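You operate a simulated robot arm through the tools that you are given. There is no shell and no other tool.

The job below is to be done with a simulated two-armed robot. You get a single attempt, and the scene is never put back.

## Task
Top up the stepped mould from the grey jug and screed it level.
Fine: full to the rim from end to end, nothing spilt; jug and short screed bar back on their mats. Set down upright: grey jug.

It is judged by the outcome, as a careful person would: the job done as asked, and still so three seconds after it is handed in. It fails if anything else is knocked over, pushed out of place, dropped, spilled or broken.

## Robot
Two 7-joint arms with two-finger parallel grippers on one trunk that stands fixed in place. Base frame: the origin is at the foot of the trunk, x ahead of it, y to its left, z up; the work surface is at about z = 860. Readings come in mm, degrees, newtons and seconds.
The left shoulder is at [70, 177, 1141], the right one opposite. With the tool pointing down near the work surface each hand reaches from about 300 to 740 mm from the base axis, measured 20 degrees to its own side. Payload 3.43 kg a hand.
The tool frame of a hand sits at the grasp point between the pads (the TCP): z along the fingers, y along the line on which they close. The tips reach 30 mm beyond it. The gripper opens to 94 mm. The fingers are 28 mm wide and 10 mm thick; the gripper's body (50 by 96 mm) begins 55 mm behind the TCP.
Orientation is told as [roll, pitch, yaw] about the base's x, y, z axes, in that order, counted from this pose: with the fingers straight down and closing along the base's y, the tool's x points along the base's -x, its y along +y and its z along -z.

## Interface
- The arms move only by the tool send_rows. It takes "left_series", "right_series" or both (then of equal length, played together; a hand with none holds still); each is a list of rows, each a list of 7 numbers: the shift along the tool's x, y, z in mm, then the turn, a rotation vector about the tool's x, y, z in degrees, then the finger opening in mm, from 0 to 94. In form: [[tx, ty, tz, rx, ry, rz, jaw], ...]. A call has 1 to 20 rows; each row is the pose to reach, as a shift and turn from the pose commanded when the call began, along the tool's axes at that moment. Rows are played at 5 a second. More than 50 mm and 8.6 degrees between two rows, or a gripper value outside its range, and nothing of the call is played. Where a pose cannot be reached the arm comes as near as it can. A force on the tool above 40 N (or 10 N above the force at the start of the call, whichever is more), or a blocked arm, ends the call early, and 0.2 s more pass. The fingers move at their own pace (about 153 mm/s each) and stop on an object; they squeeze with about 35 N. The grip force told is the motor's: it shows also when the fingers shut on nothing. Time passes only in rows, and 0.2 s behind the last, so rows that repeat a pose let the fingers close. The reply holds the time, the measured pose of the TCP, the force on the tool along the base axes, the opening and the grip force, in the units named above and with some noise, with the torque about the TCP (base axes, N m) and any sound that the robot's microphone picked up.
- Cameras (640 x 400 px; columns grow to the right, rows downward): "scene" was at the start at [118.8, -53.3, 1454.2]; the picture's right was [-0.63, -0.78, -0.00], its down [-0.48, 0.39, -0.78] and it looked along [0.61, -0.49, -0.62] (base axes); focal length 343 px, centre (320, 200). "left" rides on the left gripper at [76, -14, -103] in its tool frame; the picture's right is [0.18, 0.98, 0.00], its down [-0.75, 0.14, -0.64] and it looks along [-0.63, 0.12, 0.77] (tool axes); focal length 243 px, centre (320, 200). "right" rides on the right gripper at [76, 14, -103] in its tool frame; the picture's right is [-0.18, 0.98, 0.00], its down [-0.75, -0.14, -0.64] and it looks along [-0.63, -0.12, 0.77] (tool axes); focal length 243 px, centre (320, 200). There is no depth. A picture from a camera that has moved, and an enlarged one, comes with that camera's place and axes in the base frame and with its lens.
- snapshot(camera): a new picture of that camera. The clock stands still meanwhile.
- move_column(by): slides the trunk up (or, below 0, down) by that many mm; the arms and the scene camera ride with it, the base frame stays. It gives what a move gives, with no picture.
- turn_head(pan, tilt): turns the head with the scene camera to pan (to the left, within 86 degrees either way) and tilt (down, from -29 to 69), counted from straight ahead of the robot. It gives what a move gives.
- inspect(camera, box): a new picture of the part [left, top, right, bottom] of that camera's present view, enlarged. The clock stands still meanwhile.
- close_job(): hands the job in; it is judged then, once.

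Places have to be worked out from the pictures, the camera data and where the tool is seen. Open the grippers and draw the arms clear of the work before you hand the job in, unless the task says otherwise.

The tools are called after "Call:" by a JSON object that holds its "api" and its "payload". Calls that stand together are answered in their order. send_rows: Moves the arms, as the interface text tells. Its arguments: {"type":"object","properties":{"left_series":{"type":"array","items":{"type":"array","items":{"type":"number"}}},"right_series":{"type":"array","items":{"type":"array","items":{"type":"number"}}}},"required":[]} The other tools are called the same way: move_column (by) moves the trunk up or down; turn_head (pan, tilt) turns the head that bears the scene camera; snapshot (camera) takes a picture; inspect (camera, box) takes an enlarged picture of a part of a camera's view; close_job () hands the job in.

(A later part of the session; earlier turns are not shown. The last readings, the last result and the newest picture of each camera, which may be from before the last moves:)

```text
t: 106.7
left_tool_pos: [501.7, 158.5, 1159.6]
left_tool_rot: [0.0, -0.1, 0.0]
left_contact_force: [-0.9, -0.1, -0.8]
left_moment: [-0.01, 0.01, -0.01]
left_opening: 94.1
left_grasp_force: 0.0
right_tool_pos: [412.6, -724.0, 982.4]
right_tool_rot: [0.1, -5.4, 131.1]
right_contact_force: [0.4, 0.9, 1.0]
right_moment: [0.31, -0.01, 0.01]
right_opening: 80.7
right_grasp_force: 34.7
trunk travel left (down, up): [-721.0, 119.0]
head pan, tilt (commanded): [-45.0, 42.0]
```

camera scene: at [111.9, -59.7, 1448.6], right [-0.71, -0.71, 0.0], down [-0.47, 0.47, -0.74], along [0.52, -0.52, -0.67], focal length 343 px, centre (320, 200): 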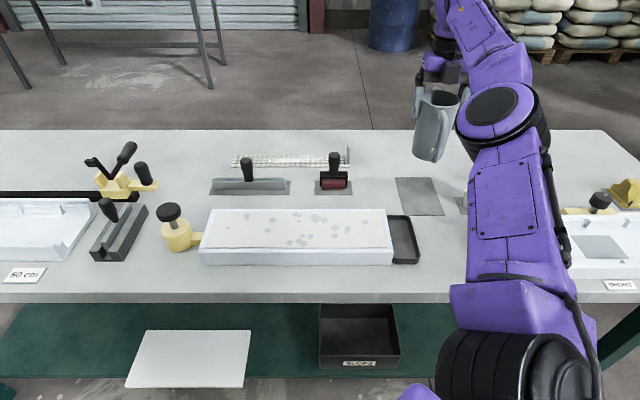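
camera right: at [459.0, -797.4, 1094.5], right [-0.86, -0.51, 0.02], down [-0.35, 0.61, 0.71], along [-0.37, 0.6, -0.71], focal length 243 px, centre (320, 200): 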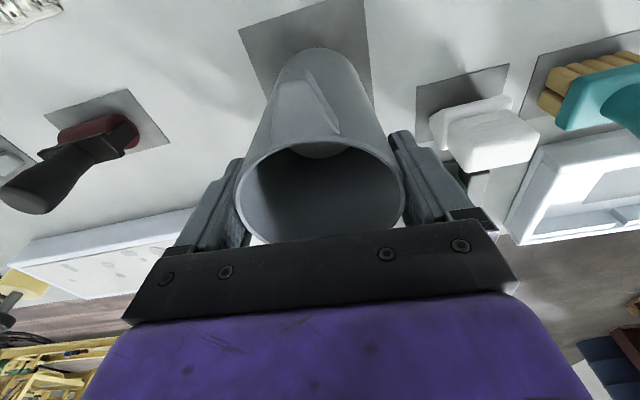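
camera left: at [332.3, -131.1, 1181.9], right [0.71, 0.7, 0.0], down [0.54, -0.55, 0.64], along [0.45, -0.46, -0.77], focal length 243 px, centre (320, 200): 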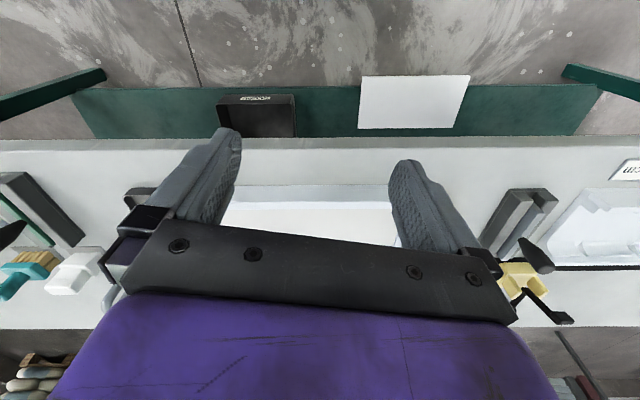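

The load is down to about 1 N. I'll open the fingers and let the jug settle.

Call:
{"api": "send_rows", "payload": {"right_series": [[0, 0, 0, 0, 0, 0, 84], [0, 0, 0, 0, 0, 0, 90], [0, 0, 0, 0, 0, 0, 94], [0, 0, 0, 0, 0, 0, 94]]}}

Call:
{"api": "inspect", "payload": {"camera": "scene", "box": [370, 110, 490, 220]}}

Call:
{"api": "snapshot", "payload": {"camera": "right"}}

```text
t: 107.7
left_tool_pos: [501.7, 158.8, 1160.3]
left_tool_rot: [0.1, -0.1, -0.2]
left_contact_force: [0.5, -0.6, 0.8]
left_moment: [0.0, 0.01, -0.05]
left_opening: 94.1
left_grasp_force: 0.1
right_tool_pos: [413.7, -723.5, 982.7]
right_tool_rot: [0.0, -5.2, 131.0]
right_contact_force: [1.1, -0.2, 0.7]
right_moment: [-0.02, 0.0, 0.0]
right_opening: 94.0
right_grasp_force: 0.2
trunk travel left (down, up): [-721.0, 119.0]
head pan, tilt (commanded): [-45.0, 42.0]
```

```text
3.64 times, centred on (430, 165) of scene
camera zoom: at [110.8, -58.7, 1448.8], right [-0.71, -0.71, 0.0], down [-0.47, 0.47, -0.74], along [0.53, -0.53, -0.67], focal length 1247 px, centre (-80, 327)
```

zoom: 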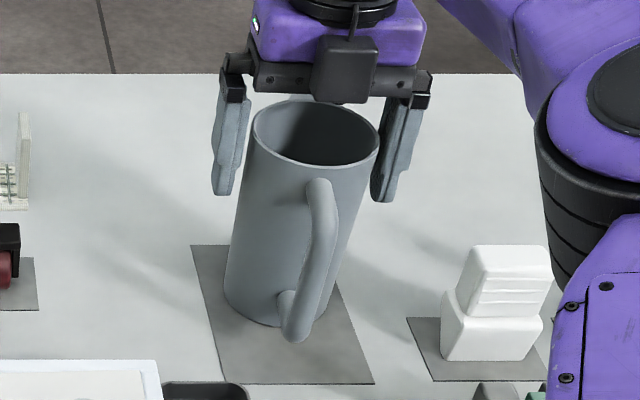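

```text
taken
camera right: at [458.5, -796.5, 1078.0], right [-0.86, -0.51, 0.02], down [-0.35, 0.61, 0.71], along [-0.37, 0.6, -0.71], focal length 243 px, centre (320, 200)
```

right: 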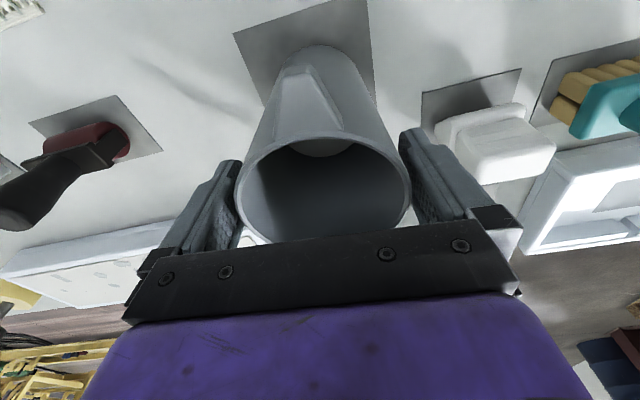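

The jug stands upright on its mat. I'll withdraw straight up.

Call:
{"api": "send_rows", "payload": {"right_series": [[-0.5, 0, -6, 0, 0, 0, 94], [-1.5, 0, -16, 0, 0, 0, 94], [-2.8, 0, -30, 0, 0, 0, 94], [-4.3, 0, -46, 0, 0, 0, 94], [-6.2, 0, -66, 0, 0, 0, 94], [-8.5, 0, -90, 0, 0, 0, 94], [-11, 0, -116, 0, 0, 0, 94], [-13, 0, -138, 0, 0, 0, 94]]}}

Call:
{"api": "snapshot", "payload": {"camera": "scene"}}

Call:
{"api": "inspect", "payload": {"camera": "scene", "box": [190, 195, 410, 270]}}

Call:
{"api": "inspect", "payload": {"camera": "scene", "box": [370, 110, 490, 220]}}

```text
t: 109.5
left_tool_pos: [502.0, 158.9, 1159.6]
left_tool_rot: [-0.1, 0.0, -0.1]
left_contact_force: [0.0, 0.1, 0.4]
left_moment: [-0.02, 0.0, -0.02]
left_opening: 93.8
left_grasp_force: 0.2
right_tool_pos: [415.3, -718.7, 1121.5]
right_tool_rot: [0.0, -5.2, 131.1]
right_contact_force: [0.2, 0.6, -0.2]
right_moment: [-0.01, 0.0, 0.0]
right_opening: 94.0
right_grasp_force: 0.0
right hand out of reach, approached as far as the arm can: row 8
trunk travel left (down, up): [-721.0, 119.0]
head pan, tilt (commanded): [-45.0, 42.0]
```

```text
taken
camera scene: at [111.9, -57.6, 1448.7], right [-0.71, -0.71, 0.0], down [-0.47, 0.47, -0.74], along [0.52, -0.53, -0.67], focal length 343 px, centre (320, 200)
```

scene: 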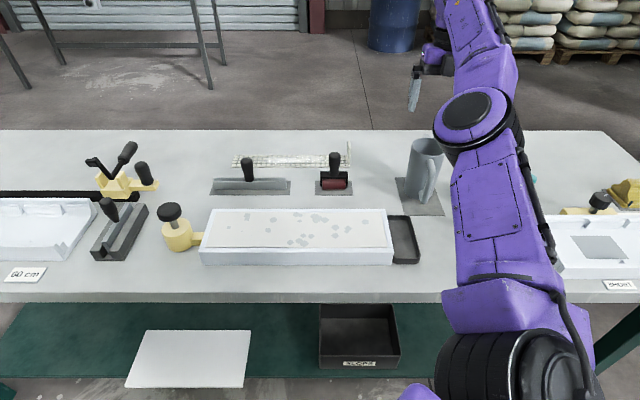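

```text
2.91 times, centred on (300, 232) of scene
camera zoom: at [111.9, -57.6, 1448.7], right [-0.71, -0.71, 0.0], down [-0.47, 0.47, -0.74], along [0.52, -0.53, -0.67], focal length 997 px, centre (378, 106)
```

zoom: 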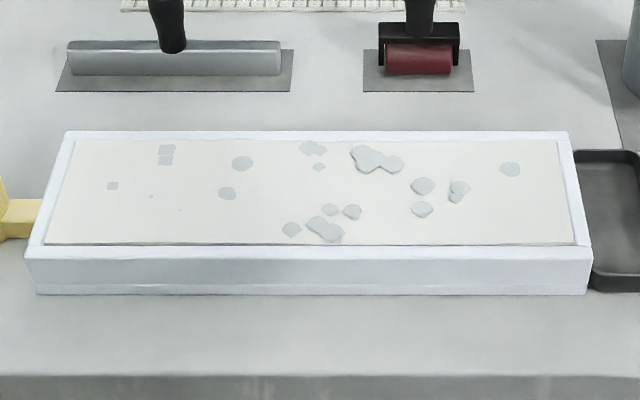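

```text
3.64 times, centred on (430, 165) of scene
camera zoom: at [111.9, -57.6, 1448.7], right [-0.71, -0.71, 0.0], down [-0.47, 0.47, -0.74], along [0.52, -0.53, -0.67], focal length 1247 px, centre (-80, 327)
```

zoom: 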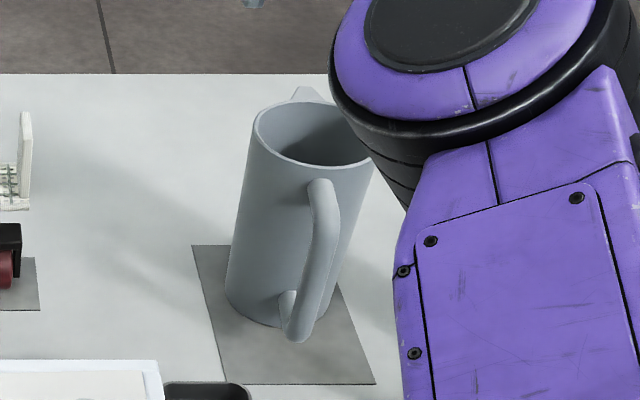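

The jug is back on its mat, upright. Next is the screed bar: its handle stands at roughly [738, -424] with its top at z≈950, so I'll level the hand and carry it over there high up, turning as I go.

Call:
{"api": "send_rows", "payload": {"right_series": [[0, 0, 0, 0, 2.7, 0, 94], [0, 0, 0, 0, 5.3, 0, 94]]}}

Call:
{"api": "send_rows", "payload": {"right_series": [[-14, -27, 0, 0, 0, 6.2, 94], [-28, -55, 0, 0, 0, 12.3, 94], [-43, -82, 0, 0, 0, 18.5, 94], [-57, -110, 0, 0, 0, 24.6, 94], [-71, -137, 0, 0, 0, 30.8, 94], [-85, -165, 0, 0, 0, 37, 94], [-100, -192, 0, 0, 0, 43, 94], [-114, -220, 0, 0, 0, 49.2, 94], [-128, -247, 0, 0, 0, 55.3, 94], [-142, -275, 0, 0, 0, 61.5, 94], [-157, -302, 0, 0, 0, 67.7, 94], [-171, -330, 0, 0, 0, 73.8, 94], [-185, -357, 0, 0, 0, 80, 94], [-199, -385, 0, 0, 0, 86, 94]]}}

Call:
{"api": "send_rows", "payload": {"right_series": [[0, 0, 0, 0, 0, 8, 94], [0, 0, 0, 0, 0, 16, 94], [0, 0, 0, 0, 0, 24, 94], [0, 0, 0, 0, 0, 32, 94], [0, 0, 0, 0, 0, 40, 94], [0, 0, 0, 0, 0, 48, 94], [0, 0, 0, 0, 0, 56, 94], [0, 0, 0, 0, 0, 64, 94], [0, 0, 0, 0, 0, 72, 94], [0, 0, 0, 0, 0, 80, 94], [0, 0, 0, 0, 0, 88, 94]]}}

```text
t: 110.1
left_tool_pos: [501.7, 158.6, 1159.3]
left_tool_rot: [0.0, -0.1, -0.1]
left_contact_force: [-0.1, 0.0, -0.9]
left_moment: [0.02, 0.0, 0.02]
left_opening: 94.2
left_grasp_force: 0.1
right_tool_pos: [422.6, -731.8, 1126.1]
right_tool_rot: [0.0, 0.1, 131.0]
right_contact_force: [-0.4, -0.4, -1.2]
right_moment: [0.0, -0.02, -0.01]
right_opening: 93.8
right_grasp_force: 0.1
right hand out of reach, approached as far as the arm can: row 1, 2
trunk travel left (down, up): [-721.0, 119.0]
head pan, tilt (commanded): [-45.0, 42.0]
```

```text
t: 113.1
left_tool_pos: [501.9, 160.8, 1159.1]
left_tool_rot: [-0.2, 0.0, -0.1]
left_contact_force: [-0.2, -0.1, 0.1]
left_moment: [-0.01, 0.02, -0.03]
left_opening: 94.1
left_grasp_force: 0.1
right_tool_pos: [647.0, -322.7, 1179.6]
right_tool_rot: [0.0, 0.2, 44.9]
right_contact_force: [-1.1, 1.4, 0.6]
right_moment: [-0.04, 0.01, -0.01]
right_opening: 94.2
right_grasp_force: 0.1
right hand out of reach, approached as far as the arm can: row 1, 2, 3, 4, 5, 6, 7, 8, 9, 10, 11, 12, 13, 14
trunk travel left (down, up): [-721.0, 119.0]
head pan, tilt (commanded): [-45.0, 42.0]
```

```text
t: 115.5
left_tool_pos: [502.5, 157.3, 1159.4]
left_tool_rot: [0.0, -0.1, -0.1]
left_contact_force: [-1.0, 0.4, 0.0]
left_moment: [0.01, -0.01, -0.03]
left_opening: 94.1
left_grasp_force: 0.2
right_tool_pos: [646.6, -326.0, 1178.4]
right_tool_rot: [-0.1, 0.0, -43.0]
right_contact_force: [-0.8, 0.6, -0.2]
right_moment: [-0.01, 0.01, -0.03]
right_opening: 94.3
right_grasp_force: 0.0
trunk travel left (down, up): [-721.0, 119.0]
head pan, tilt (commanded): [-45.0, 42.0]
```

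Some rows were near a joint limit and the hand drifted, but it's now free at about [647, -326, 1178] with yaw -43°. I'll look at the scene before going on.

Call:
{"api": "snapshot", "payload": {"camera": "scene"}}

Call:
{"api": "snapshot", "payload": {"camera": "right"}}

```text
taken
camera scene: at [110.8, -58.4, 1448.8], right [-0.71, -0.71, 0.0], down [-0.47, 0.47, -0.74], along [0.53, -0.53, -0.67], focal length 343 px, centre (320, 200)
```

scene: 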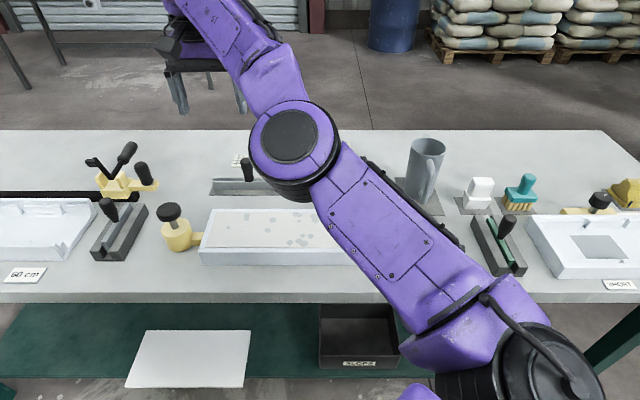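

```text
taken
camera right: at [601.3, -261.5, 1280.1], right [0.81, 0.59, 0.0], down [0.45, -0.62, 0.64], along [0.38, -0.52, -0.77], focal length 243 px, centre (320, 200)
```

right: 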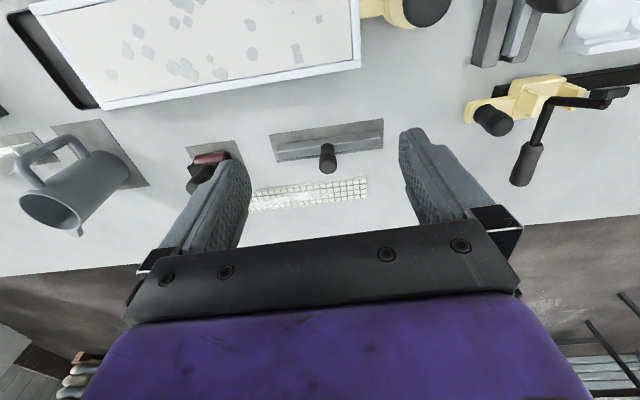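

The wrist camera sees the bar ahead. I'll zoom in on it to fix its position from this second viewpoint.

Call:
{"api": "inspect", "payload": {"camera": "right", "box": [250, 100, 410, 200]}}

Call:
{"api": "inspect", "payload": {"camera": "scene", "box": [190, 145, 310, 215]}}

```text
4.00 times, centred on (330, 150) of right
camera zoom: at [601.3, -261.5, 1280.1], right [0.81, 0.59, 0.0], down [0.45, -0.62, 0.64], along [0.38, -0.52, -0.77], focal length 970 px, centre (280, 400)
```

zoom: 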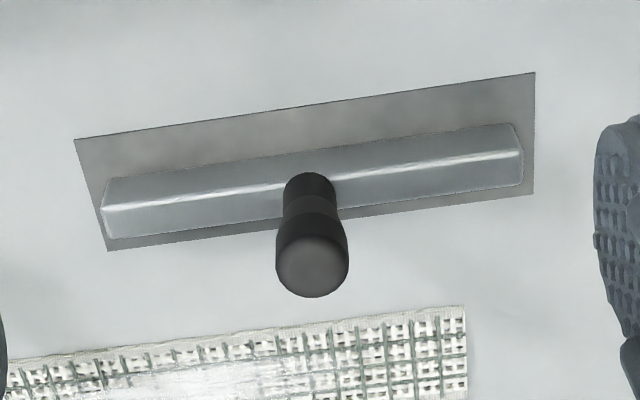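

```text
5.33 times, centred on (250, 180) of scene
camera zoom: at [110.8, -58.4, 1448.8], right [-0.71, -0.71, 0.0], down [-0.47, 0.47, -0.74], along [0.53, -0.53, -0.67], focal length 1828 px, centre (693, 307)
```

zoom: 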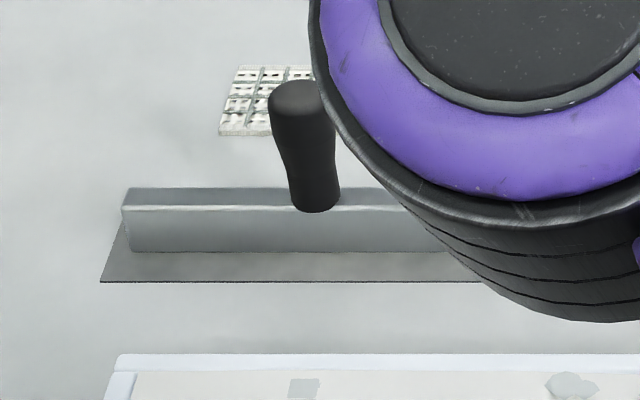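

The handle axis is at about [733.5, -419] with its top at z≈953. I'll tilt the hand 40° outward to gain reach and come to a pre-grasp point up and back along the approach line.

Call:
{"api": "send_rows", "payload": {"right_series": [[-7, -0.8, 15, 0, -5, 0, 94], [-14, -1.6, 36, 0, -10, 0, 94], [-21, -2.4, 58, 0, -15, 0, 94], [-28, -3.2, 80, 0, -20, 0, 94], [-35, -4, 102, 0, -25, 0, 94], [-42, -4.8, 124, 0, -30, 0, 94], [-49, -5.6, 146, 0, -35, 0, 94], [-56.3, -6.3, 166, 0, -40, 0, 94]]}}

Call:
{"api": "snapshot", "payload": {"camera": "right"}}

Call:
{"api": "snapshot", "payload": {"camera": "scene"}}

```text
t: 117.3
left_tool_pos: [502.6, 156.7, 1159.8]
left_tool_rot: [0.1, -0.1, -0.1]
left_contact_force: [0.1, -0.2, -0.1]
left_moment: [0.0, 0.01, -0.02]
left_opening: 94.0
left_grasp_force: 0.1
right_tool_pos: [726.4, -480.1, 1138.7]
right_tool_rot: [-2.8, -31.4, -34.8]
right_contact_force: [-0.3, 0.8, 0.1]
right_moment: [0.01, 0.02, 0.02]
right_opening: 93.7
right_grasp_force: 0.2
right hand out of reach, approached as far as the arm can: row 1, 2, 3, 4, 5, 6, 7, 8
trunk travel left (down, up): [-721.0, 119.0]
head pan, tilt (commanded): [-45.0, 42.0]
```

```text
taken
camera right: at [640.9, -394.3, 1185.9], right [0.71, 0.7, 0.05], down [0.19, -0.26, 0.95], along [0.68, -0.66, -0.32], focal length 243 px, centre (320, 200)
```

right: 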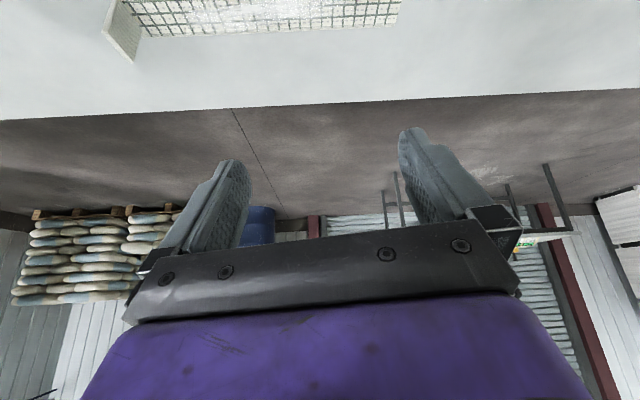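

```text
taken
camera scene: at [111.1, -60.2, 1448.7], right [-0.71, -0.71, 0.0], down [-0.47, 0.47, -0.74], along [0.53, -0.52, -0.67], focal length 343 px, centre (320, 200)
```

scene: 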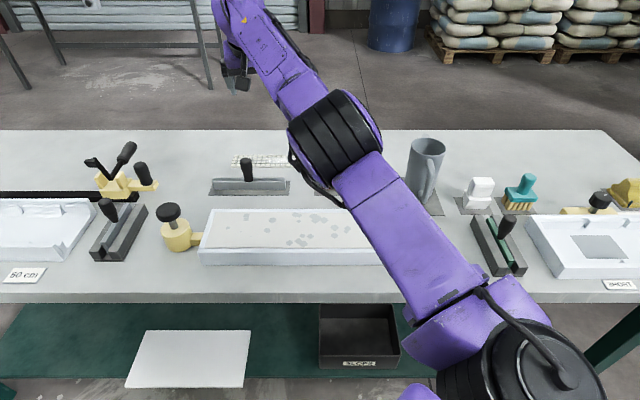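

That tilt with yaw near -45° hits a joint limit, so I'll use a yaw near 0° and tilt outward along x instead. First I'll back the hand up and level it.

Call:
{"api": "send_rows", "payload": {"right_series": [[0, 0, -10, 0, 8, 0, 94], [0, 0, -20, 0, 16, 0, 94], [0, 0, -30, 0, 24, 0, 94], [0, 0, -40, 0, 31, 0, 94]]}}

Call:
{"api": "send_rows", "payload": {"right_series": [[5, 5, 0, 0, 0, -7, 94], [10, 10, 0, 0, 0, -14, 94], [15, 15, 0, 0, 0, -21, 94], [20, 20, 0, 0, 0, -28, 94], [25, 25, 0, 0, 0, -35, 94]]}}

```text
t: 118.3
left_tool_pos: [502.9, 152.3, 1161.4]
left_tool_rot: [0.3, -0.2, -0.1]
left_contact_force: [-0.1, -1.4, 0.5]
left_moment: [0.05, 0.01, 0.03]
left_opening: 93.9
left_grasp_force: 0.1
right_tool_pos: [635.1, -425.2, 1125.1]
right_tool_rot: [-2.4, -0.2, -36.4]
right_contact_force: [0.3, -0.2, -0.5]
right_moment: [0.04, 0.03, 0.01]
right_opening: 94.0
right_grasp_force: 0.1
right hand out of reach, approached as far as the arm can: row 1, 2, 3, 4
trunk travel left (down, up): [-721.0, 119.0]
head pan, tilt (commanded): [-45.0, 42.0]
```

```text
t: 119.5
left_tool_pos: [501.9, 158.9, 1159.2]
left_tool_rot: [-0.1, -0.1, -0.1]
left_contact_force: [0.0, -0.4, 0.1]
left_moment: [-0.01, 0.02, 0.01]
left_opening: 93.7
left_grasp_force: 0.0
right_tool_pos: [629.7, -380.3, 1126.9]
right_tool_rot: [-2.1, 1.0, -1.3]
right_contact_force: [0.9, 0.2, 0.4]
right_moment: [-0.01, -0.03, 0.04]
right_opening: 93.9
right_grasp_force: 0.1
trunk travel left (down, up): [-721.0, 119.0]
head pan, tilt (commanded): [-45.0, 42.0]
```

Now at about [630, -380, 1127] and nearly level. I'll try the 40° tilt with yaw near 0, moving toward the pre-grasp point.

Call:
{"api": "send_rows", "payload": {"right_series": [[-4, -4, 8, -0.25, -5, 0, 94], [-8, -8, 20, -0.5, -10, 0, 94], [-12, -13, 34, -0.8, -15, 0, 94], [-16, -18, 50, -1.1, -20, 0, 94], [-21, -23, 66, -1.4, -25, 0, 94], [-26, -28, 82, -1.7, -30, 0, 94], [-30, -33, 99, -1.9, -35, 0, 94], [-33.8, -38, 115, -2.1, -40, 0, 94]]}}

Call:
{"api": "snapshot", "payload": {"camera": "right"}}

Call:
{"api": "snapshot", "payload": {"camera": "scene"}}

```text
t: 121.3
left_tool_pos: [502.1, 156.7, 1159.9]
left_tool_rot: [0.0, -0.2, -0.1]
left_contact_force: [0.3, -0.2, 0.6]
left_moment: [0.04, 0.0, -0.05]
left_opening: 94.2
left_grasp_force: 0.0
right_tool_pos: [659.9, -425.6, 1012.5]
right_tool_rot: [-0.2, -39.0, -0.6]
right_contact_force: [-0.1, -0.1, 0.2]
right_moment: [0.02, 0.0, -0.02]
right_opening: 94.2
right_grasp_force: 0.0
trunk travel left (down, up): [-721.0, 119.0]
head pan, tilt (commanded): [-45.0, 42.0]
```

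```text
taken
camera right: at [536.1, -408.2, 1044.1], right [0.16, 0.98, 0.11], down [0.18, -0.14, 0.97], along [0.97, -0.13, -0.2], focal length 243 px, centre (320, 200)
```

right: 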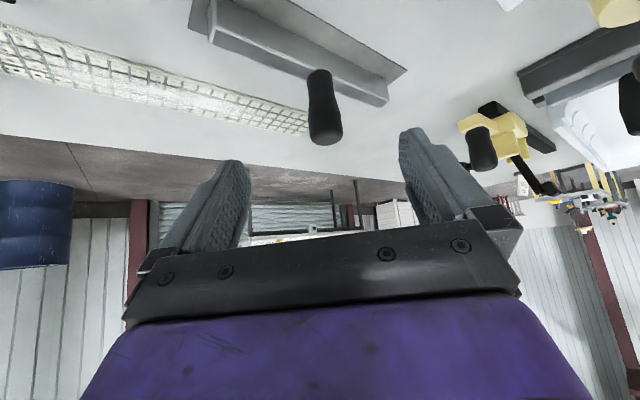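

```text
taken
camera scene: at [110.6, -59.3, 1448.8], right [-0.71, -0.71, 0.0], down [-0.47, 0.47, -0.74], along [0.53, -0.53, -0.67], focal length 343 px, centre (320, 200)
```

scene: 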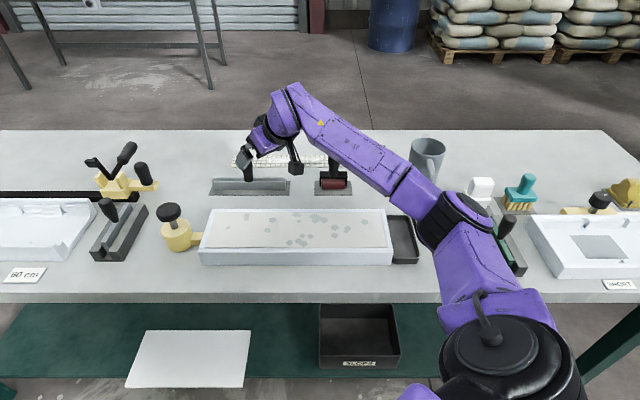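

The tilted pose is reachable and the handle is straight ahead, within 2 mm of the hand's centre line. I'll advance along the fingers to the handle.

Call:
{"api": "send_rows", "payload": {"right_series": [[0, 1, 20, 0, 0, 0, 94], [0, 1.8, 42, 0, 0, 0, 94], [0, 1.8, 64, 0, 0, 0, 94], [0, 1.8, 84, 0, 0, 0, 94], [0, 1.8, 98, 0, 0, 0, 94], [0, 1.8, 106, 0, 0, 0, 94]]}}

Call:
{"api": "snapshot", "payload": {"camera": "right"}}

Call:
{"api": "inspect", "payload": {"camera": "scene", "box": [200, 130, 310, 205]}}

```text
t: 122.7
left_tool_pos: [502.0, 158.8, 1160.1]
left_tool_rot: [0.0, 0.0, -0.2]
left_contact_force: [0.4, 0.0, -1.0]
left_moment: [0.03, 0.0, -0.02]
left_opening: 94.0
left_grasp_force: 0.1
right_tool_pos: [725.8, -424.5, 928.6]
right_tool_rot: [-0.4, -39.0, -0.5]
right_contact_force: [0.2, -0.3, 0.1]
right_moment: [0.02, 0.0, 0.02]
right_opening: 94.1
right_grasp_force: 0.0
trunk travel left (down, up): [-721.0, 119.0]
head pan, tilt (commanded): [-45.0, 42.0]
```

```text
taken
camera right: at [602.7, -405.8, 959.9], right [0.16, 0.98, 0.11], down [0.18, -0.14, 0.97], along [0.97, -0.13, -0.2], focal length 243 px, centre (320, 200)
```

right: 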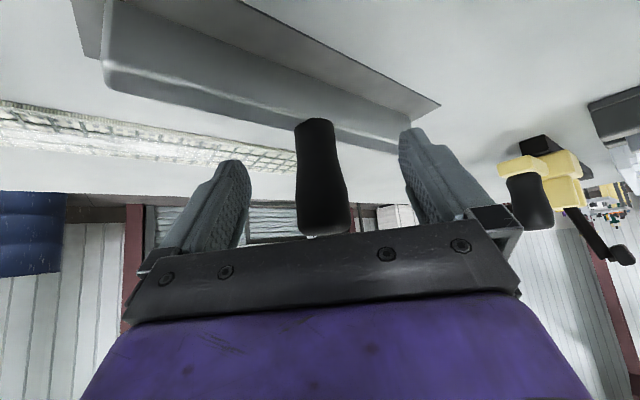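

```text
5.33 times, centred on (255, 168) of scene
camera zoom: at [111.1, -58.5, 1448.7], right [-0.71, -0.71, 0.0], down [-0.47, 0.47, -0.74], along [0.53, -0.53, -0.67], focal length 1828 px, centre (667, 373)
```

zoom: 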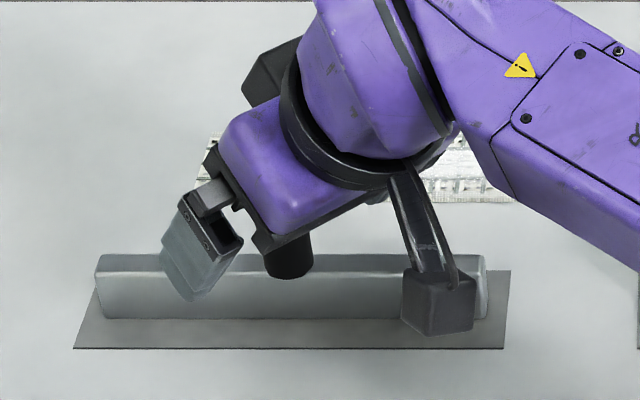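

The handle sits centred between the fingers with no contact. I'll close on it.

Call:
{"api": "send_rows", "payload": {"right_series": [[0, 0, 0, 0, 0, 0, 60], [0, 0, 0, 0, 0, 0, 30], [0, 0, 0, 0, 0, 0, 5], [0, 0, 0, 0, 0, 0, 5], [0, 0, 0, 0, 0, 0, 5]]}}

Call:
{"api": "snapshot", "payload": {"camera": "right"}}

Call:
{"api": "inspect", "payload": {"camera": "scene", "box": [200, 130, 310, 205]}}

```text
t: 123.9
left_tool_pos: [502.4, 158.0, 1158.6]
left_tool_rot: [0.0, -0.1, -0.1]
left_contact_force: [0.0, 0.2, 0.5]
left_moment: [0.03, -0.03, -0.02]
left_opening: 94.1
left_grasp_force: 0.2
right_tool_pos: [725.6, -423.5, 928.2]
right_tool_rot: [-0.3, -38.9, -0.5]
right_contact_force: [1.4, -1.0, 0.1]
right_moment: [0.0, -0.06, -0.05]
right_opening: 32.9
right_grasp_force: 34.8
trunk travel left (down, up): [-721.0, 119.0]
head pan, tilt (commanded): [-45.0, 42.0]
```

```text
taken
camera right: at [602.5, -405.9, 960.3], right [0.16, 0.98, 0.11], down [0.18, -0.14, 0.97], along [0.97, -0.13, -0.2], focal length 243 px, centre (320, 200)
```

right: 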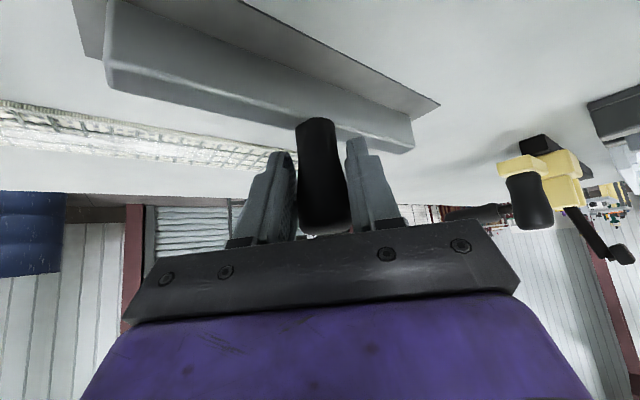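

```text
5.33 times, centred on (255, 168) of scene
camera zoom: at [110.8, -58.7, 1448.8], right [-0.71, -0.71, 0.0], down [-0.47, 0.47, -0.74], along [0.53, -0.53, -0.67], focal length 1828 px, centre (667, 373)
```

zoom: 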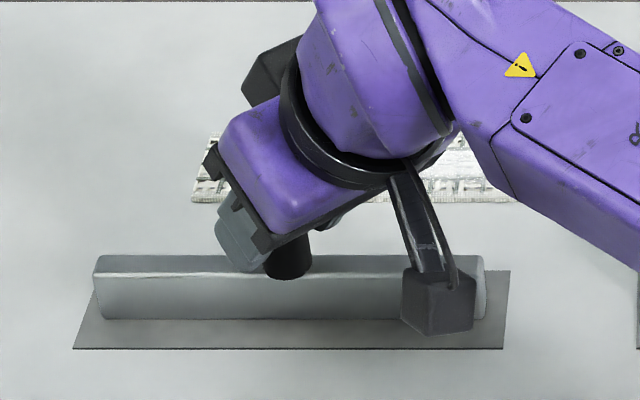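

Grip is firm at 32.9 mm and the bar hasn't moved. I'll lift very gently to check that it holds level.

Call:
{"api": "send_rows", "payload": {"right_series": [[-0.6, 0, -0.8, 0, 0, 0, 5], [-1.9, 0, -2.3, 0, 0, 0, 5], [-3.8, 0, -4.7, 0, 0, 0, 5], [-6.3, 0, -7.8, 0, 0, 0, 5], [-9.4, 0, -11.7, 0, 0, 0, 5], [-12.6, 0, -15.5, 0, 0, 0, 5], [-12.6, 0, -15.5, 0, 0, 0, 5]]}}

Call:
{"api": "snapshot", "payload": {"camera": "right"}}

Call:
{"api": "inspect", "payload": {"camera": "scene", "box": [200, 130, 310, 205]}}

```text
t: 125.5
left_tool_pos: [503.2, 158.7, 1159.6]
left_tool_rot: [0.1, 0.0, -0.1]
left_contact_force: [-0.4, -0.1, -0.6]
left_moment: [0.0, 0.03, -0.03]
left_opening: 94.0
left_grasp_force: 0.0
right_tool_pos: [727.0, -423.5, 949.0]
right_tool_rot: [-0.3, -38.8, -0.5]
right_contact_force: [-0.9, -0.2, -2.4]
right_moment: [0.03, 0.05, 0.04]
right_opening: 32.9
right_grasp_force: 34.6
trunk travel left (down, up): [-721.0, 119.0]
head pan, tilt (commanded): [-45.0, 42.0]
```

```text
taken
camera right: at [603.2, -405.7, 980.4], right [0.16, 0.98, 0.11], down [0.18, -0.14, 0.97], along [0.97, -0.13, -0.2], focal length 243 px, centre (320, 200)
```

right: 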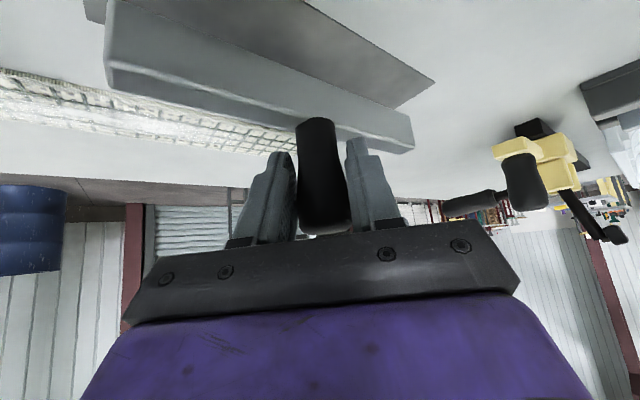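

```text
5.33 times, centred on (255, 168) of scene
camera zoom: at [111.3, -58.9, 1448.7], right [-0.71, -0.71, 0.0], down [-0.47, 0.47, -0.74], along [0.53, -0.53, -0.67], focal length 1828 px, centre (667, 373)
```

zoom: 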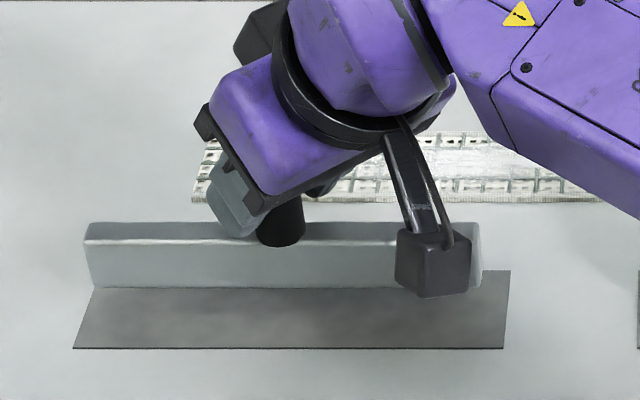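

The bar is lifted level with no slip. I'll raise it clear, then turn it 90° about the vertical while carrying it above the mould's left end.

Call:
{"api": "send_rows", "payload": {"right_series": [[-6, 0, -8, 0, 0, 0, 5], [-18, 0, -22, 0, 0, 0, 5], [-31, 0, -38, 0, 0, 0, 5], [-44, 0, -54, 0, 0, 0, 5], [-56, 0, -69, 0, 0, 0, 5], [-63.5, 0, -78.5, 0, 0, 0, 5]]}}

Call:
{"api": "send_rows", "payload": {"right_series": [[3, 9, -2.5, -3, 0, -3.7, 5], [8, 21, -6.5, -7, 0, -8.6, 5], [13, 35, -11, -11.5, 0, -14.2, 5], [19, 49, -15, -16, 0, -19.8, 5], [24, 63, -19.6, -20.7, 0, -25.6, 5], [30, 77, -24, -25.4, 0, -31.4, 5], [35, 91, -28.4, -30.1, 0, -37.2, 5], [40, 105, -32.8, -34.8, 0, -43, 5], [46, 119, -37, -39.5, 0, -48.8, 5], [51, 133, -41.5, -44.2, 0, -54.6, 5], [57, 147, -46, -48.8, 0, -60.3, 5], [62, 161, -50, -53, 0, -65.5, 5], [66, 171.5, -53.5, -56.6, 0, -69.9, 5]]}}

Call:
{"api": "snapshot", "payload": {"camera": "scene"}}

Call:
{"api": "inspect", "payload": {"camera": "scene", "box": [150, 110, 350, 270]}}

```text
t: 126.9
left_tool_pos: [502.2, 157.4, 1159.3]
left_tool_rot: [0.1, -0.1, -0.1]
left_contact_force: [-0.5, 0.1, 0.3]
left_moment: [0.01, 0.0, 0.0]
left_opening: 94.0
left_grasp_force: 0.0
right_tool_pos: [727.6, -423.1, 1051.8]
right_tool_rot: [-0.3, -38.8, -0.5]
right_contact_force: [0.6, 0.5, -1.9]
right_moment: [-0.01, -0.03, -0.02]
right_opening: 33.0
right_grasp_force: 35.2
trunk travel left (down, up): [-721.0, 119.0]
head pan, tilt (commanded): [-45.0, 42.0]
```

```text
t: 129.7
left_tool_pos: [503.5, 157.6, 1159.3]
left_tool_rot: [0.0, 0.0, -0.1]
left_contact_force: [0.0, 0.1, -0.3]
left_moment: [0.03, 0.01, 0.01]
left_opening: 94.1
left_grasp_force: 0.1
right_tool_pos: [645.5, -251.2, 1048.8]
right_tool_rot: [0.2, -38.7, 89.2]
right_contact_force: [0.5, 0.5, -2.4]
right_moment: [-0.01, 0.01, -0.02]
right_opening: 32.7
right_grasp_force: 34.6
trunk travel left (down, up): [-721.0, 119.0]
head pan, tilt (commanded): [-45.0, 42.0]
```

```text
taken
camera scene: at [111.5, -58.1, 1448.7], right [-0.71, -0.71, 0.0], down [-0.47, 0.47, -0.74], along [0.53, -0.53, -0.67], focal length 343 px, centre (320, 200)
```

scene: 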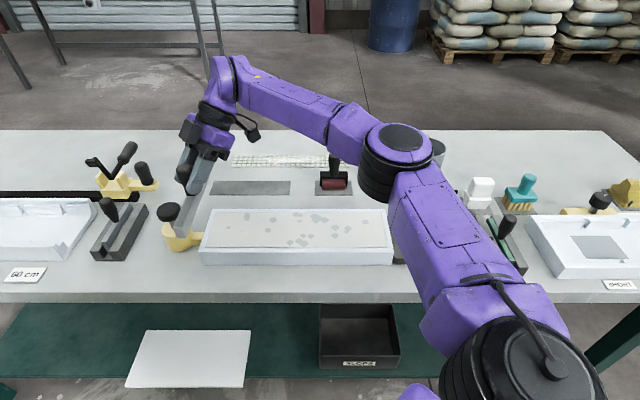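

```text
2.50 times, centred on (250, 190) of scene
camera zoom: at [111.5, -58.1, 1448.7], right [-0.71, -0.71, 0.0], down [-0.47, 0.47, -0.74], along [0.53, -0.53, -0.67], focal length 857 px, centre (495, 225)
```

zoom: 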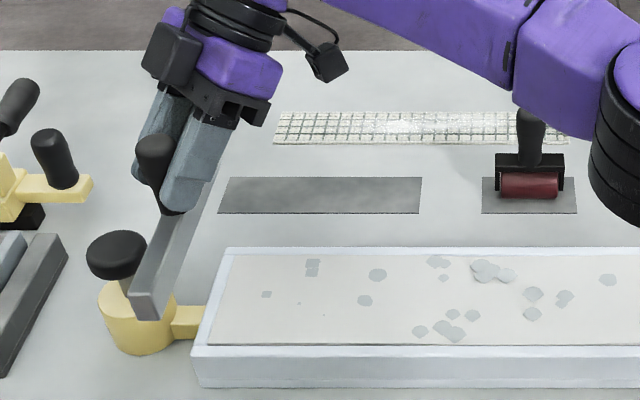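

The bar is over the left end, but with this steep tilt the wrist camera would come close to the jug's handle at the right end of a sweep. I'll rest the bar on the left end wall and re-grip it from straight above, so first I'll lower it partway.

Call:
{"api": "send_rows", "payload": {"right_series": [[7, 1, 7, 0, 0, 0, 5], [14, 2, 15, 0, 0, 0, 5], [21, 3, 23, 0, 0, 0, 5], [28, 3.4, 30, 0, 0, 0, 5], [34.3, 3.4, 36.7, 0, 0, 0, 5]]}}

Call:
{"api": "inspect", "payload": {"camera": "scene", "box": [160, 140, 280, 270]}}

Call:
{"api": "snapshot", "payload": {"camera": "right"}}

```text
t: 130.9
left_tool_pos: [503.4, 158.9, 1158.9]
left_tool_rot: [0.0, -0.2, -0.2]
left_contact_force: [0.1, 0.0, -0.7]
left_moment: [0.01, -0.01, -0.04]
left_opening: 94.3
left_grasp_force: 0.1
right_tool_pos: [640.9, -255.1, 999.7]
right_tool_rot: [0.1, -38.7, 89.1]
right_contact_force: [-0.4, -0.1, -3.3]
right_moment: [-0.01, -0.03, 0.01]
right_opening: 32.6
right_grasp_force: 35.0
trunk travel left (down, up): [-721.0, 119.0]
head pan, tilt (commanded): [-45.0, 42.0]
```

```text
3.08 times, centred on (220, 205) of scene
camera zoom: at [111.4, -58.8, 1448.7], right [-0.71, -0.71, 0.0], down [-0.47, 0.47, -0.74], along [0.53, -0.53, -0.67], focal length 1055 px, centre (628, 185)
```

zoom: 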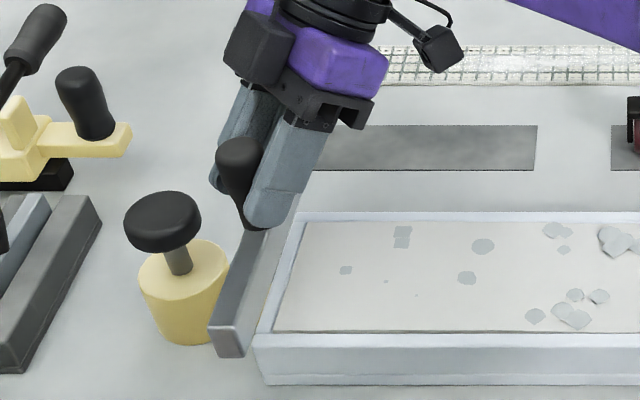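

```text
taken
camera right: at [625.1, -376.1, 1032.3], right [-0.98, 0.16, 0.12], down [0.15, 0.18, 0.97], along [0.13, 0.97, -0.2], focal length 243 px, centre (320, 200)
```

right: 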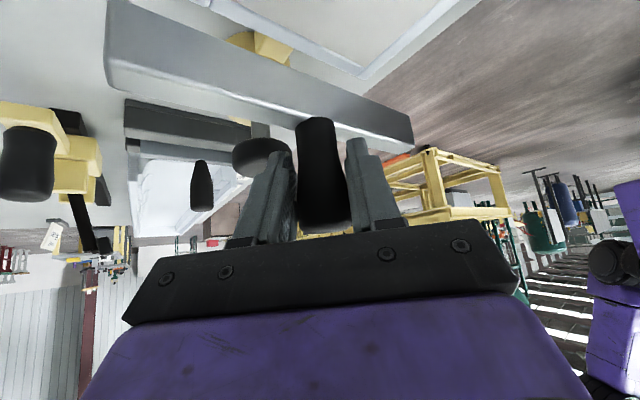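

The bar is about 26 mm above the rim, at e1≈284, just over the end wall. I'll shift it slightly right and lower to near contact.

Call:
{"api": "send_rows", "payload": {"right_series": [[5, 1, 4.5, 0, 0, 0, 5], [10, 2, 9.8, 0, 0, 0, 5], [14.3, 2, 14.2, 0, 0, 0, 5]]}}

Call:
{"api": "inspect", "payload": {"camera": "scene", "box": [170, 180, 270, 270]}}

```text
t: 131.7
left_tool_pos: [501.6, 159.7, 1159.8]
left_tool_rot: [0.0, 0.0, 0.0]
left_contact_force: [-0.4, 1.0, -0.2]
left_moment: [-0.01, 0.03, 0.0]
left_opening: 94.0
left_grasp_force: 0.0
right_tool_pos: [638.7, -256.0, 979.6]
right_tool_rot: [0.2, -38.6, 89.2]
right_contact_force: [0.3, -0.4, -2.2]
right_moment: [-0.04, 0.03, 0.01]
right_opening: 32.9
right_grasp_force: 34.7
trunk travel left (down, up): [-721.0, 119.0]
head pan, tilt (commanded): [-45.0, 42.0]
```

```text
4.44 times, centred on (220, 225) of scene
camera zoom: at [111.3, -58.7, 1448.7], right [-0.71, -0.71, 0.0], down [-0.47, 0.47, -0.74], along [0.53, -0.53, -0.67], focal length 1524 px, centre (764, 89)
```

zoom: 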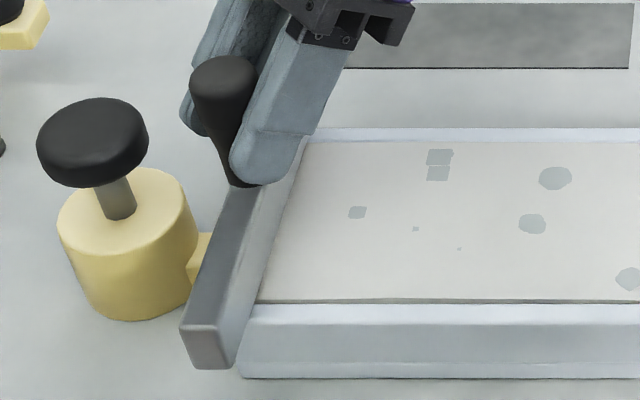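

The bar hovers just above the left end wall at e1≈278. I'll nudge it 2.5 mm left and lower to contact in small steps.

Call:
{"api": "send_rows", "payload": {"right_series": [[-1.4, -1.7, 1.1, 0, 0, 0, 5], [0.2, -1.7, 3, 0, 0, 0, 5], [0.8, -1.7, 3.8, 0, 0, 0, 5]]}}

Call:
{"api": "send_rows", "payload": {"right_series": [[0.6, 0, 0.8, 0, 0, 0, 5], [1.2, 0, 1.5, 0, 0, 0, 5]]}}

```text
t: 132.5
left_tool_pos: [501.6, 158.7, 1159.5]
left_tool_rot: [0.1, 0.0, -0.1]
left_contact_force: [0.7, -1.0, -0.2]
left_moment: [-0.01, -0.03, -0.01]
left_opening: 93.7
left_grasp_force: 0.1
right_tool_pos: [640.3, -254.9, 976.5]
right_tool_rot: [0.1, -38.8, 89.1]
right_contact_force: [-0.1, -0.3, -1.9]
right_moment: [-0.01, 0.01, 0.02]
right_opening: 32.6
right_grasp_force: 35.0
trunk travel left (down, up): [-721.0, 119.0]
head pan, tilt (commanded): [-45.0, 42.0]
```

```text
t: 133.1
left_tool_pos: [502.3, 157.5, 1158.9]
left_tool_rot: [0.0, 0.0, -0.2]
left_contact_force: [0.1, 0.0, 0.2]
left_moment: [0.0, 0.02, -0.01]
left_opening: 94.0
left_grasp_force: 0.1
right_tool_pos: [640.3, -254.8, 974.5]
right_tool_rot: [0.3, -38.7, 89.1]
right_contact_force: [-0.3, 0.0, -1.8]
right_moment: [-0.03, -0.01, -0.05]
right_opening: 32.6
right_grasp_force: 34.7
trunk travel left (down, up): [-721.0, 119.0]
head pan, tilt (commanded): [-45.0, 42.0]
```

No contact yet, and the force reads only the bar's weight. I'll keep lowering.

Call:
{"api": "send_rows", "payload": {"right_series": [[0.6, 0, 0.8, 0, 0, 0, 5], [1.2, 0, 1.5, 0, 0, 0, 5]]}}

Call:
{"api": "send_rows", "payload": {"right_series": [[0.3, 0, 0.4, 0, 0, 0, 5], [0.6, 0, 0.8, 0, 0, 0, 5]]}}

Call:
{"api": "send_rows", "payload": {"right_series": [[0.3, 0, 0.4, 0, 0, 0, 5], [0.6, 0, 0.8, 0, 0, 0, 5]]}}

```text
t: 133.7
left_tool_pos: [503.1, 157.6, 1160.7]
left_tool_rot: [-0.1, -0.1, 0.0]
left_contact_force: [0.4, -0.1, -0.3]
left_moment: [-0.01, 0.02, -0.03]
left_opening: 94.0
left_grasp_force: 0.1
right_tool_pos: [640.5, -255.7, 971.7]
right_tool_rot: [0.1, -38.8, 89.2]
right_contact_force: [0.9, 0.4, 0.2]
right_moment: [-0.05, -0.03, 0.04]
right_opening: 32.5
right_grasp_force: 35.6
trunk travel left (down, up): [-721.0, 119.0]
head pan, tilt (commanded): [-45.0, 42.0]
```

```text
t: 134.3
left_tool_pos: [501.7, 158.4, 1159.3]
left_tool_rot: [0.1, -0.1, -0.1]
left_contact_force: [-0.2, -0.5, -0.1]
left_moment: [0.01, -0.01, 0.01]
left_opening: 94.0
left_grasp_force: 0.0
right_tool_pos: [640.9, -255.6, 972.5]
right_tool_rot: [0.0, -38.8, 89.2]
right_contact_force: [1.9, -2.6, 7.3]
right_moment: [0.18, 0.07, -0.01]
right_opening: 32.6
right_grasp_force: 35.0
trunk travel left (down, up): [-721.0, 119.0]
head pan, tilt (commanded): [-45.0, 42.0]
```

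```text
t: 134.9
left_tool_pos: [500.5, 157.9, 1161.1]
left_tool_rot: [0.0, -0.1, 0.0]
left_contact_force: [-0.4, 0.2, 0.3]
left_moment: [-0.03, -0.01, 0.01]
left_opening: 94.0
left_grasp_force: 0.0
right_tool_pos: [641.0, -254.7, 973.2]
right_tool_rot: [-0.2, -38.8, 89.2]
right_contact_force: [6.3, -4.3, 17.2]
right_moment: [0.35, 0.06, -0.14]
right_opening: 32.8
right_grasp_force: 34.9
trunk travel left (down, up): [-721.0, 119.0]
head pan, tilt (commanded): [-45.0, 42.0]
```

The bar has touched and now carries about 17 N. I'll back off to nearly zero and look at how it's seated.

Call:
{"api": "send_rows", "payload": {"right_series": [[-0.5, 0, -0.7, 0, 0, 0, 5], [-1.0, 0, -1.2, 0, 0, 0, 5]]}}

Call:
{"api": "inspect", "payload": {"camera": "scene", "box": [170, 180, 270, 270]}}

Call:
{"api": "inspect", "payload": {"camera": "scene", "box": [190, 235, 240, 270]}}

```text
t: 135.5
left_tool_pos: [501.8, 158.6, 1160.5]
left_tool_rot: [0.0, 0.0, -0.1]
left_contact_force: [-0.6, -0.7, -0.2]
left_moment: [0.0, 0.01, -0.03]
left_opening: 94.1
left_grasp_force: 0.1
right_tool_pos: [640.4, -254.2, 973.0]
right_tool_rot: [0.1, -38.7, 89.1]
right_contact_force: [4.8, -2.9, 14.2]
right_moment: [0.27, -0.15, -0.08]
right_opening: 32.9
right_grasp_force: 35.4
trunk travel left (down, up): [-721.0, 119.0]
head pan, tilt (commanded): [-45.0, 42.0]
```

```text
4.44 times, centred on (220, 225) of scene
camera zoom: at [109.8, -58.3, 1448.8], right [-0.71, -0.71, 0.0], down [-0.47, 0.47, -0.74], along [0.53, -0.53, -0.67], focal length 1524 px, centre (764, 89)
```

zoom: 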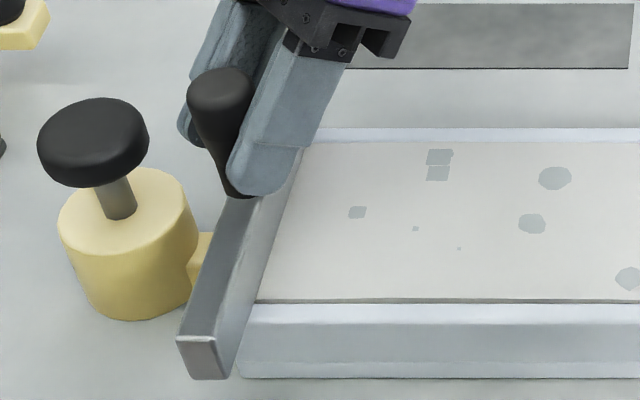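

```text
11.43 times, centred on (215, 252) of scene
camera zoom: at [109.8, -58.3, 1448.8], right [-0.71, -0.71, 0.0], down [-0.47, 0.47, -0.74], along [0.53, -0.53, -0.67], focal length 3918 px, centre (1520, -400)
```

zoom: 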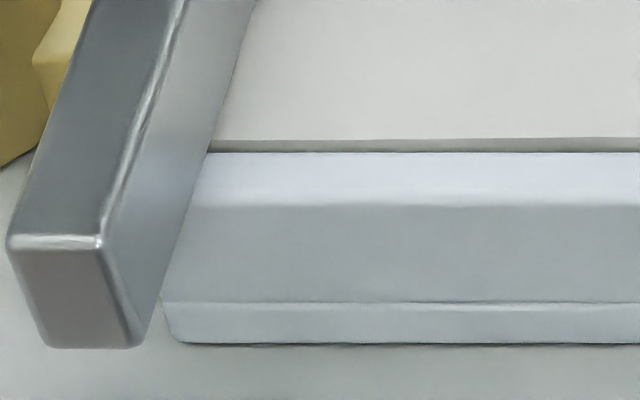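

The force eased only slightly, so I'll back off another couple of millimetres.

Call:
{"api": "send_rows", "payload": {"right_series": [[-0.6, 0, -0.8, 0, 0, 0, 5], [-1.2, 0, -1.5, 0, 0, 0, 5]]}}

```text
t: 136.1
left_tool_pos: [502.3, 157.9, 1159.3]
left_tool_rot: [0.0, -0.1, -0.1]
left_contact_force: [-0.3, -0.3, 0.4]
left_moment: [-0.03, 0.0, -0.01]
left_opening: 94.2
left_grasp_force: 0.1
right_tool_pos: [639.8, -255.1, 972.3]
right_tool_rot: [0.3, -38.6, 89.2]
right_contact_force: [-0.4, 1.1, 1.9]
right_moment: [0.09, -0.01, 0.02]
right_opening: 32.8
right_grasp_force: 35.3
trunk travel left (down, up): [-721.0, 119.0]
head pan, tilt (commanded): [-45.0, 42.0]
```

The load is nearly nil. I'll open just enough to free the handle, since the clamp knob is near one finger.

Call:
{"api": "send_rows", "payload": {"right_series": [[0, 0, 0, 0, 0, 0, 36], [0, 0, 0, 0, 0, 0, 44], [0, 0, 0, 0, 0, 0, 54], [0, 0, 0, 0, 0, 0, 56]]}}

Call:
{"api": "inspect", "payload": {"camera": "scene", "box": [160, 140, 280, 270]}}

Call:
{"api": "snapshot", "payload": {"camera": "right"}}

```text
t: 137.1
left_tool_pos: [502.0, 157.9, 1158.9]
left_tool_rot: [0.0, -0.1, 0.0]
left_contact_force: [-0.1, -0.3, 0.4]
left_moment: [0.0, 0.01, 0.02]
left_opening: 94.0
left_grasp_force: 0.1
right_tool_pos: [639.9, -255.4, 974.1]
right_tool_rot: [0.2, -38.7, 89.1]
right_contact_force: [0.1, 0.3, 0.5]
right_moment: [0.0, -0.01, -0.01]
right_opening: 56.0
right_grasp_force: 0.0
trunk travel left (down, up): [-721.0, 119.0]
head pan, tilt (commanded): [-45.0, 42.0]
```

```text
3.08 times, centred on (220, 205) of scene
camera zoom: at [110.8, -58.6, 1448.8], right [-0.71, -0.71, 0.0], down [-0.47, 0.47, -0.74], along [0.53, -0.53, -0.67], focal length 1055 px, centre (628, 185)
```

zoom: 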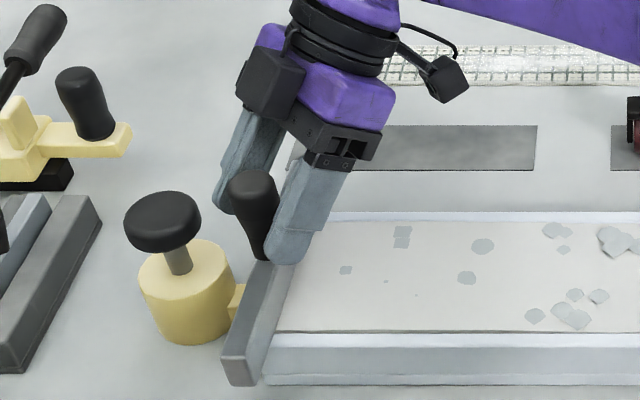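

```text
taken
camera right: at [624.5, -376.8, 1006.5], right [-0.98, 0.16, 0.12], down [0.15, 0.18, 0.97], along [0.13, 0.97, -0.2], focal length 243 px, centre (320, 200)
```

right: 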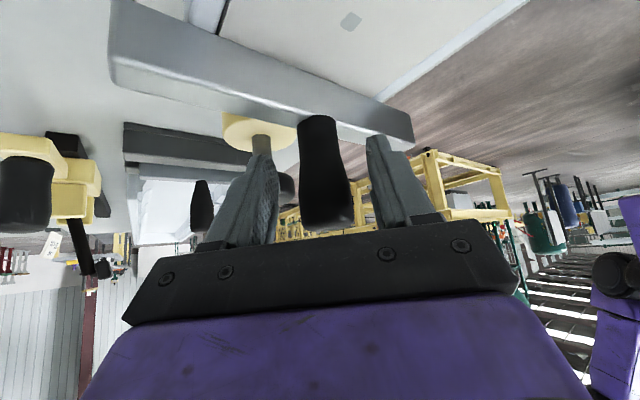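

The bar stands by itself on the left end wall. I'll back the hand out along its approach line.

Call:
{"api": "send_rows", "payload": {"right_series": [[0, 0, -12, 0, 0, 0, 56], [0, 0, -32, 0, 0, 0, 56], [0, 0, -58, 0, 0, 0, 56], [0, 0, -86, 0, 0, 0, 56], [0, 0, -115, 0, 0, 0, 56]]}}

Call:
{"api": "snapshot", "payload": {"camera": "scene"}}

Call:
{"api": "inspect", "payload": {"camera": "scene", "box": [160, 140, 280, 270]}}

```text
t: 138.3
left_tool_pos: [501.2, 157.9, 1160.7]
left_tool_rot: [0.0, -0.1, -0.1]
left_contact_force: [0.3, -0.6, 0.6]
left_moment: [-0.01, 0.02, -0.02]
left_opening: 94.1
left_grasp_force: 0.0
right_tool_pos: [638.3, -325.9, 1064.5]
right_tool_rot: [0.1, -38.7, 89.2]
right_contact_force: [-0.7, 0.6, 0.1]
right_moment: [-0.05, 0.02, -0.04]
right_opening: 55.8
right_grasp_force: 0.0
trunk travel left (down, up): [-721.0, 119.0]
head pan, tilt (commanded): [-45.0, 42.0]
```

```text
taken
camera scene: at [110.4, -58.5, 1448.8], right [-0.71, -0.71, 0.0], down [-0.47, 0.47, -0.74], along [0.53, -0.53, -0.67], focal length 343 px, centre (320, 200)
```

scene: 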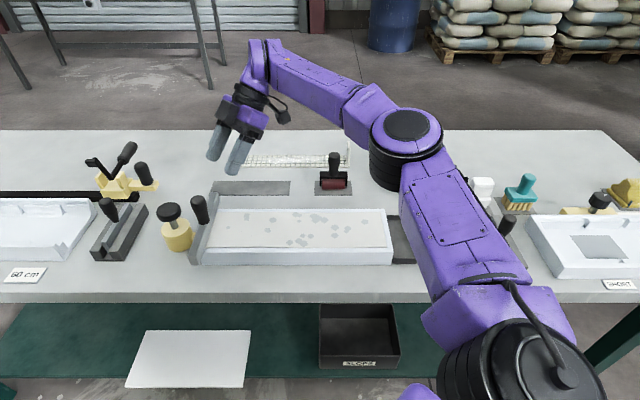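

```text
3.08 times, centred on (220, 205) of scene
camera zoom: at [110.4, -58.5, 1448.8], right [-0.71, -0.71, 0.0], down [-0.47, 0.47, -0.74], along [0.53, -0.53, -0.67], focal length 1055 px, centre (628, 185)
```

zoom: 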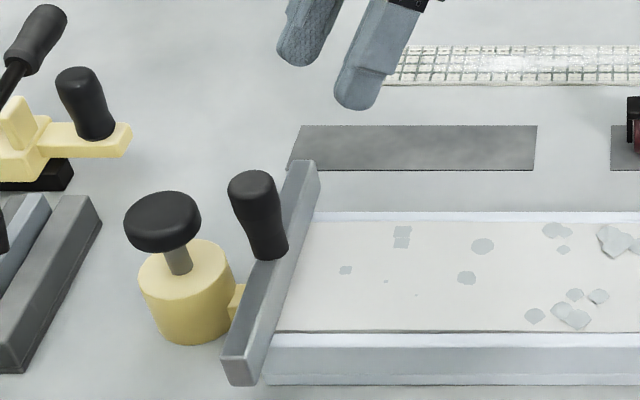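

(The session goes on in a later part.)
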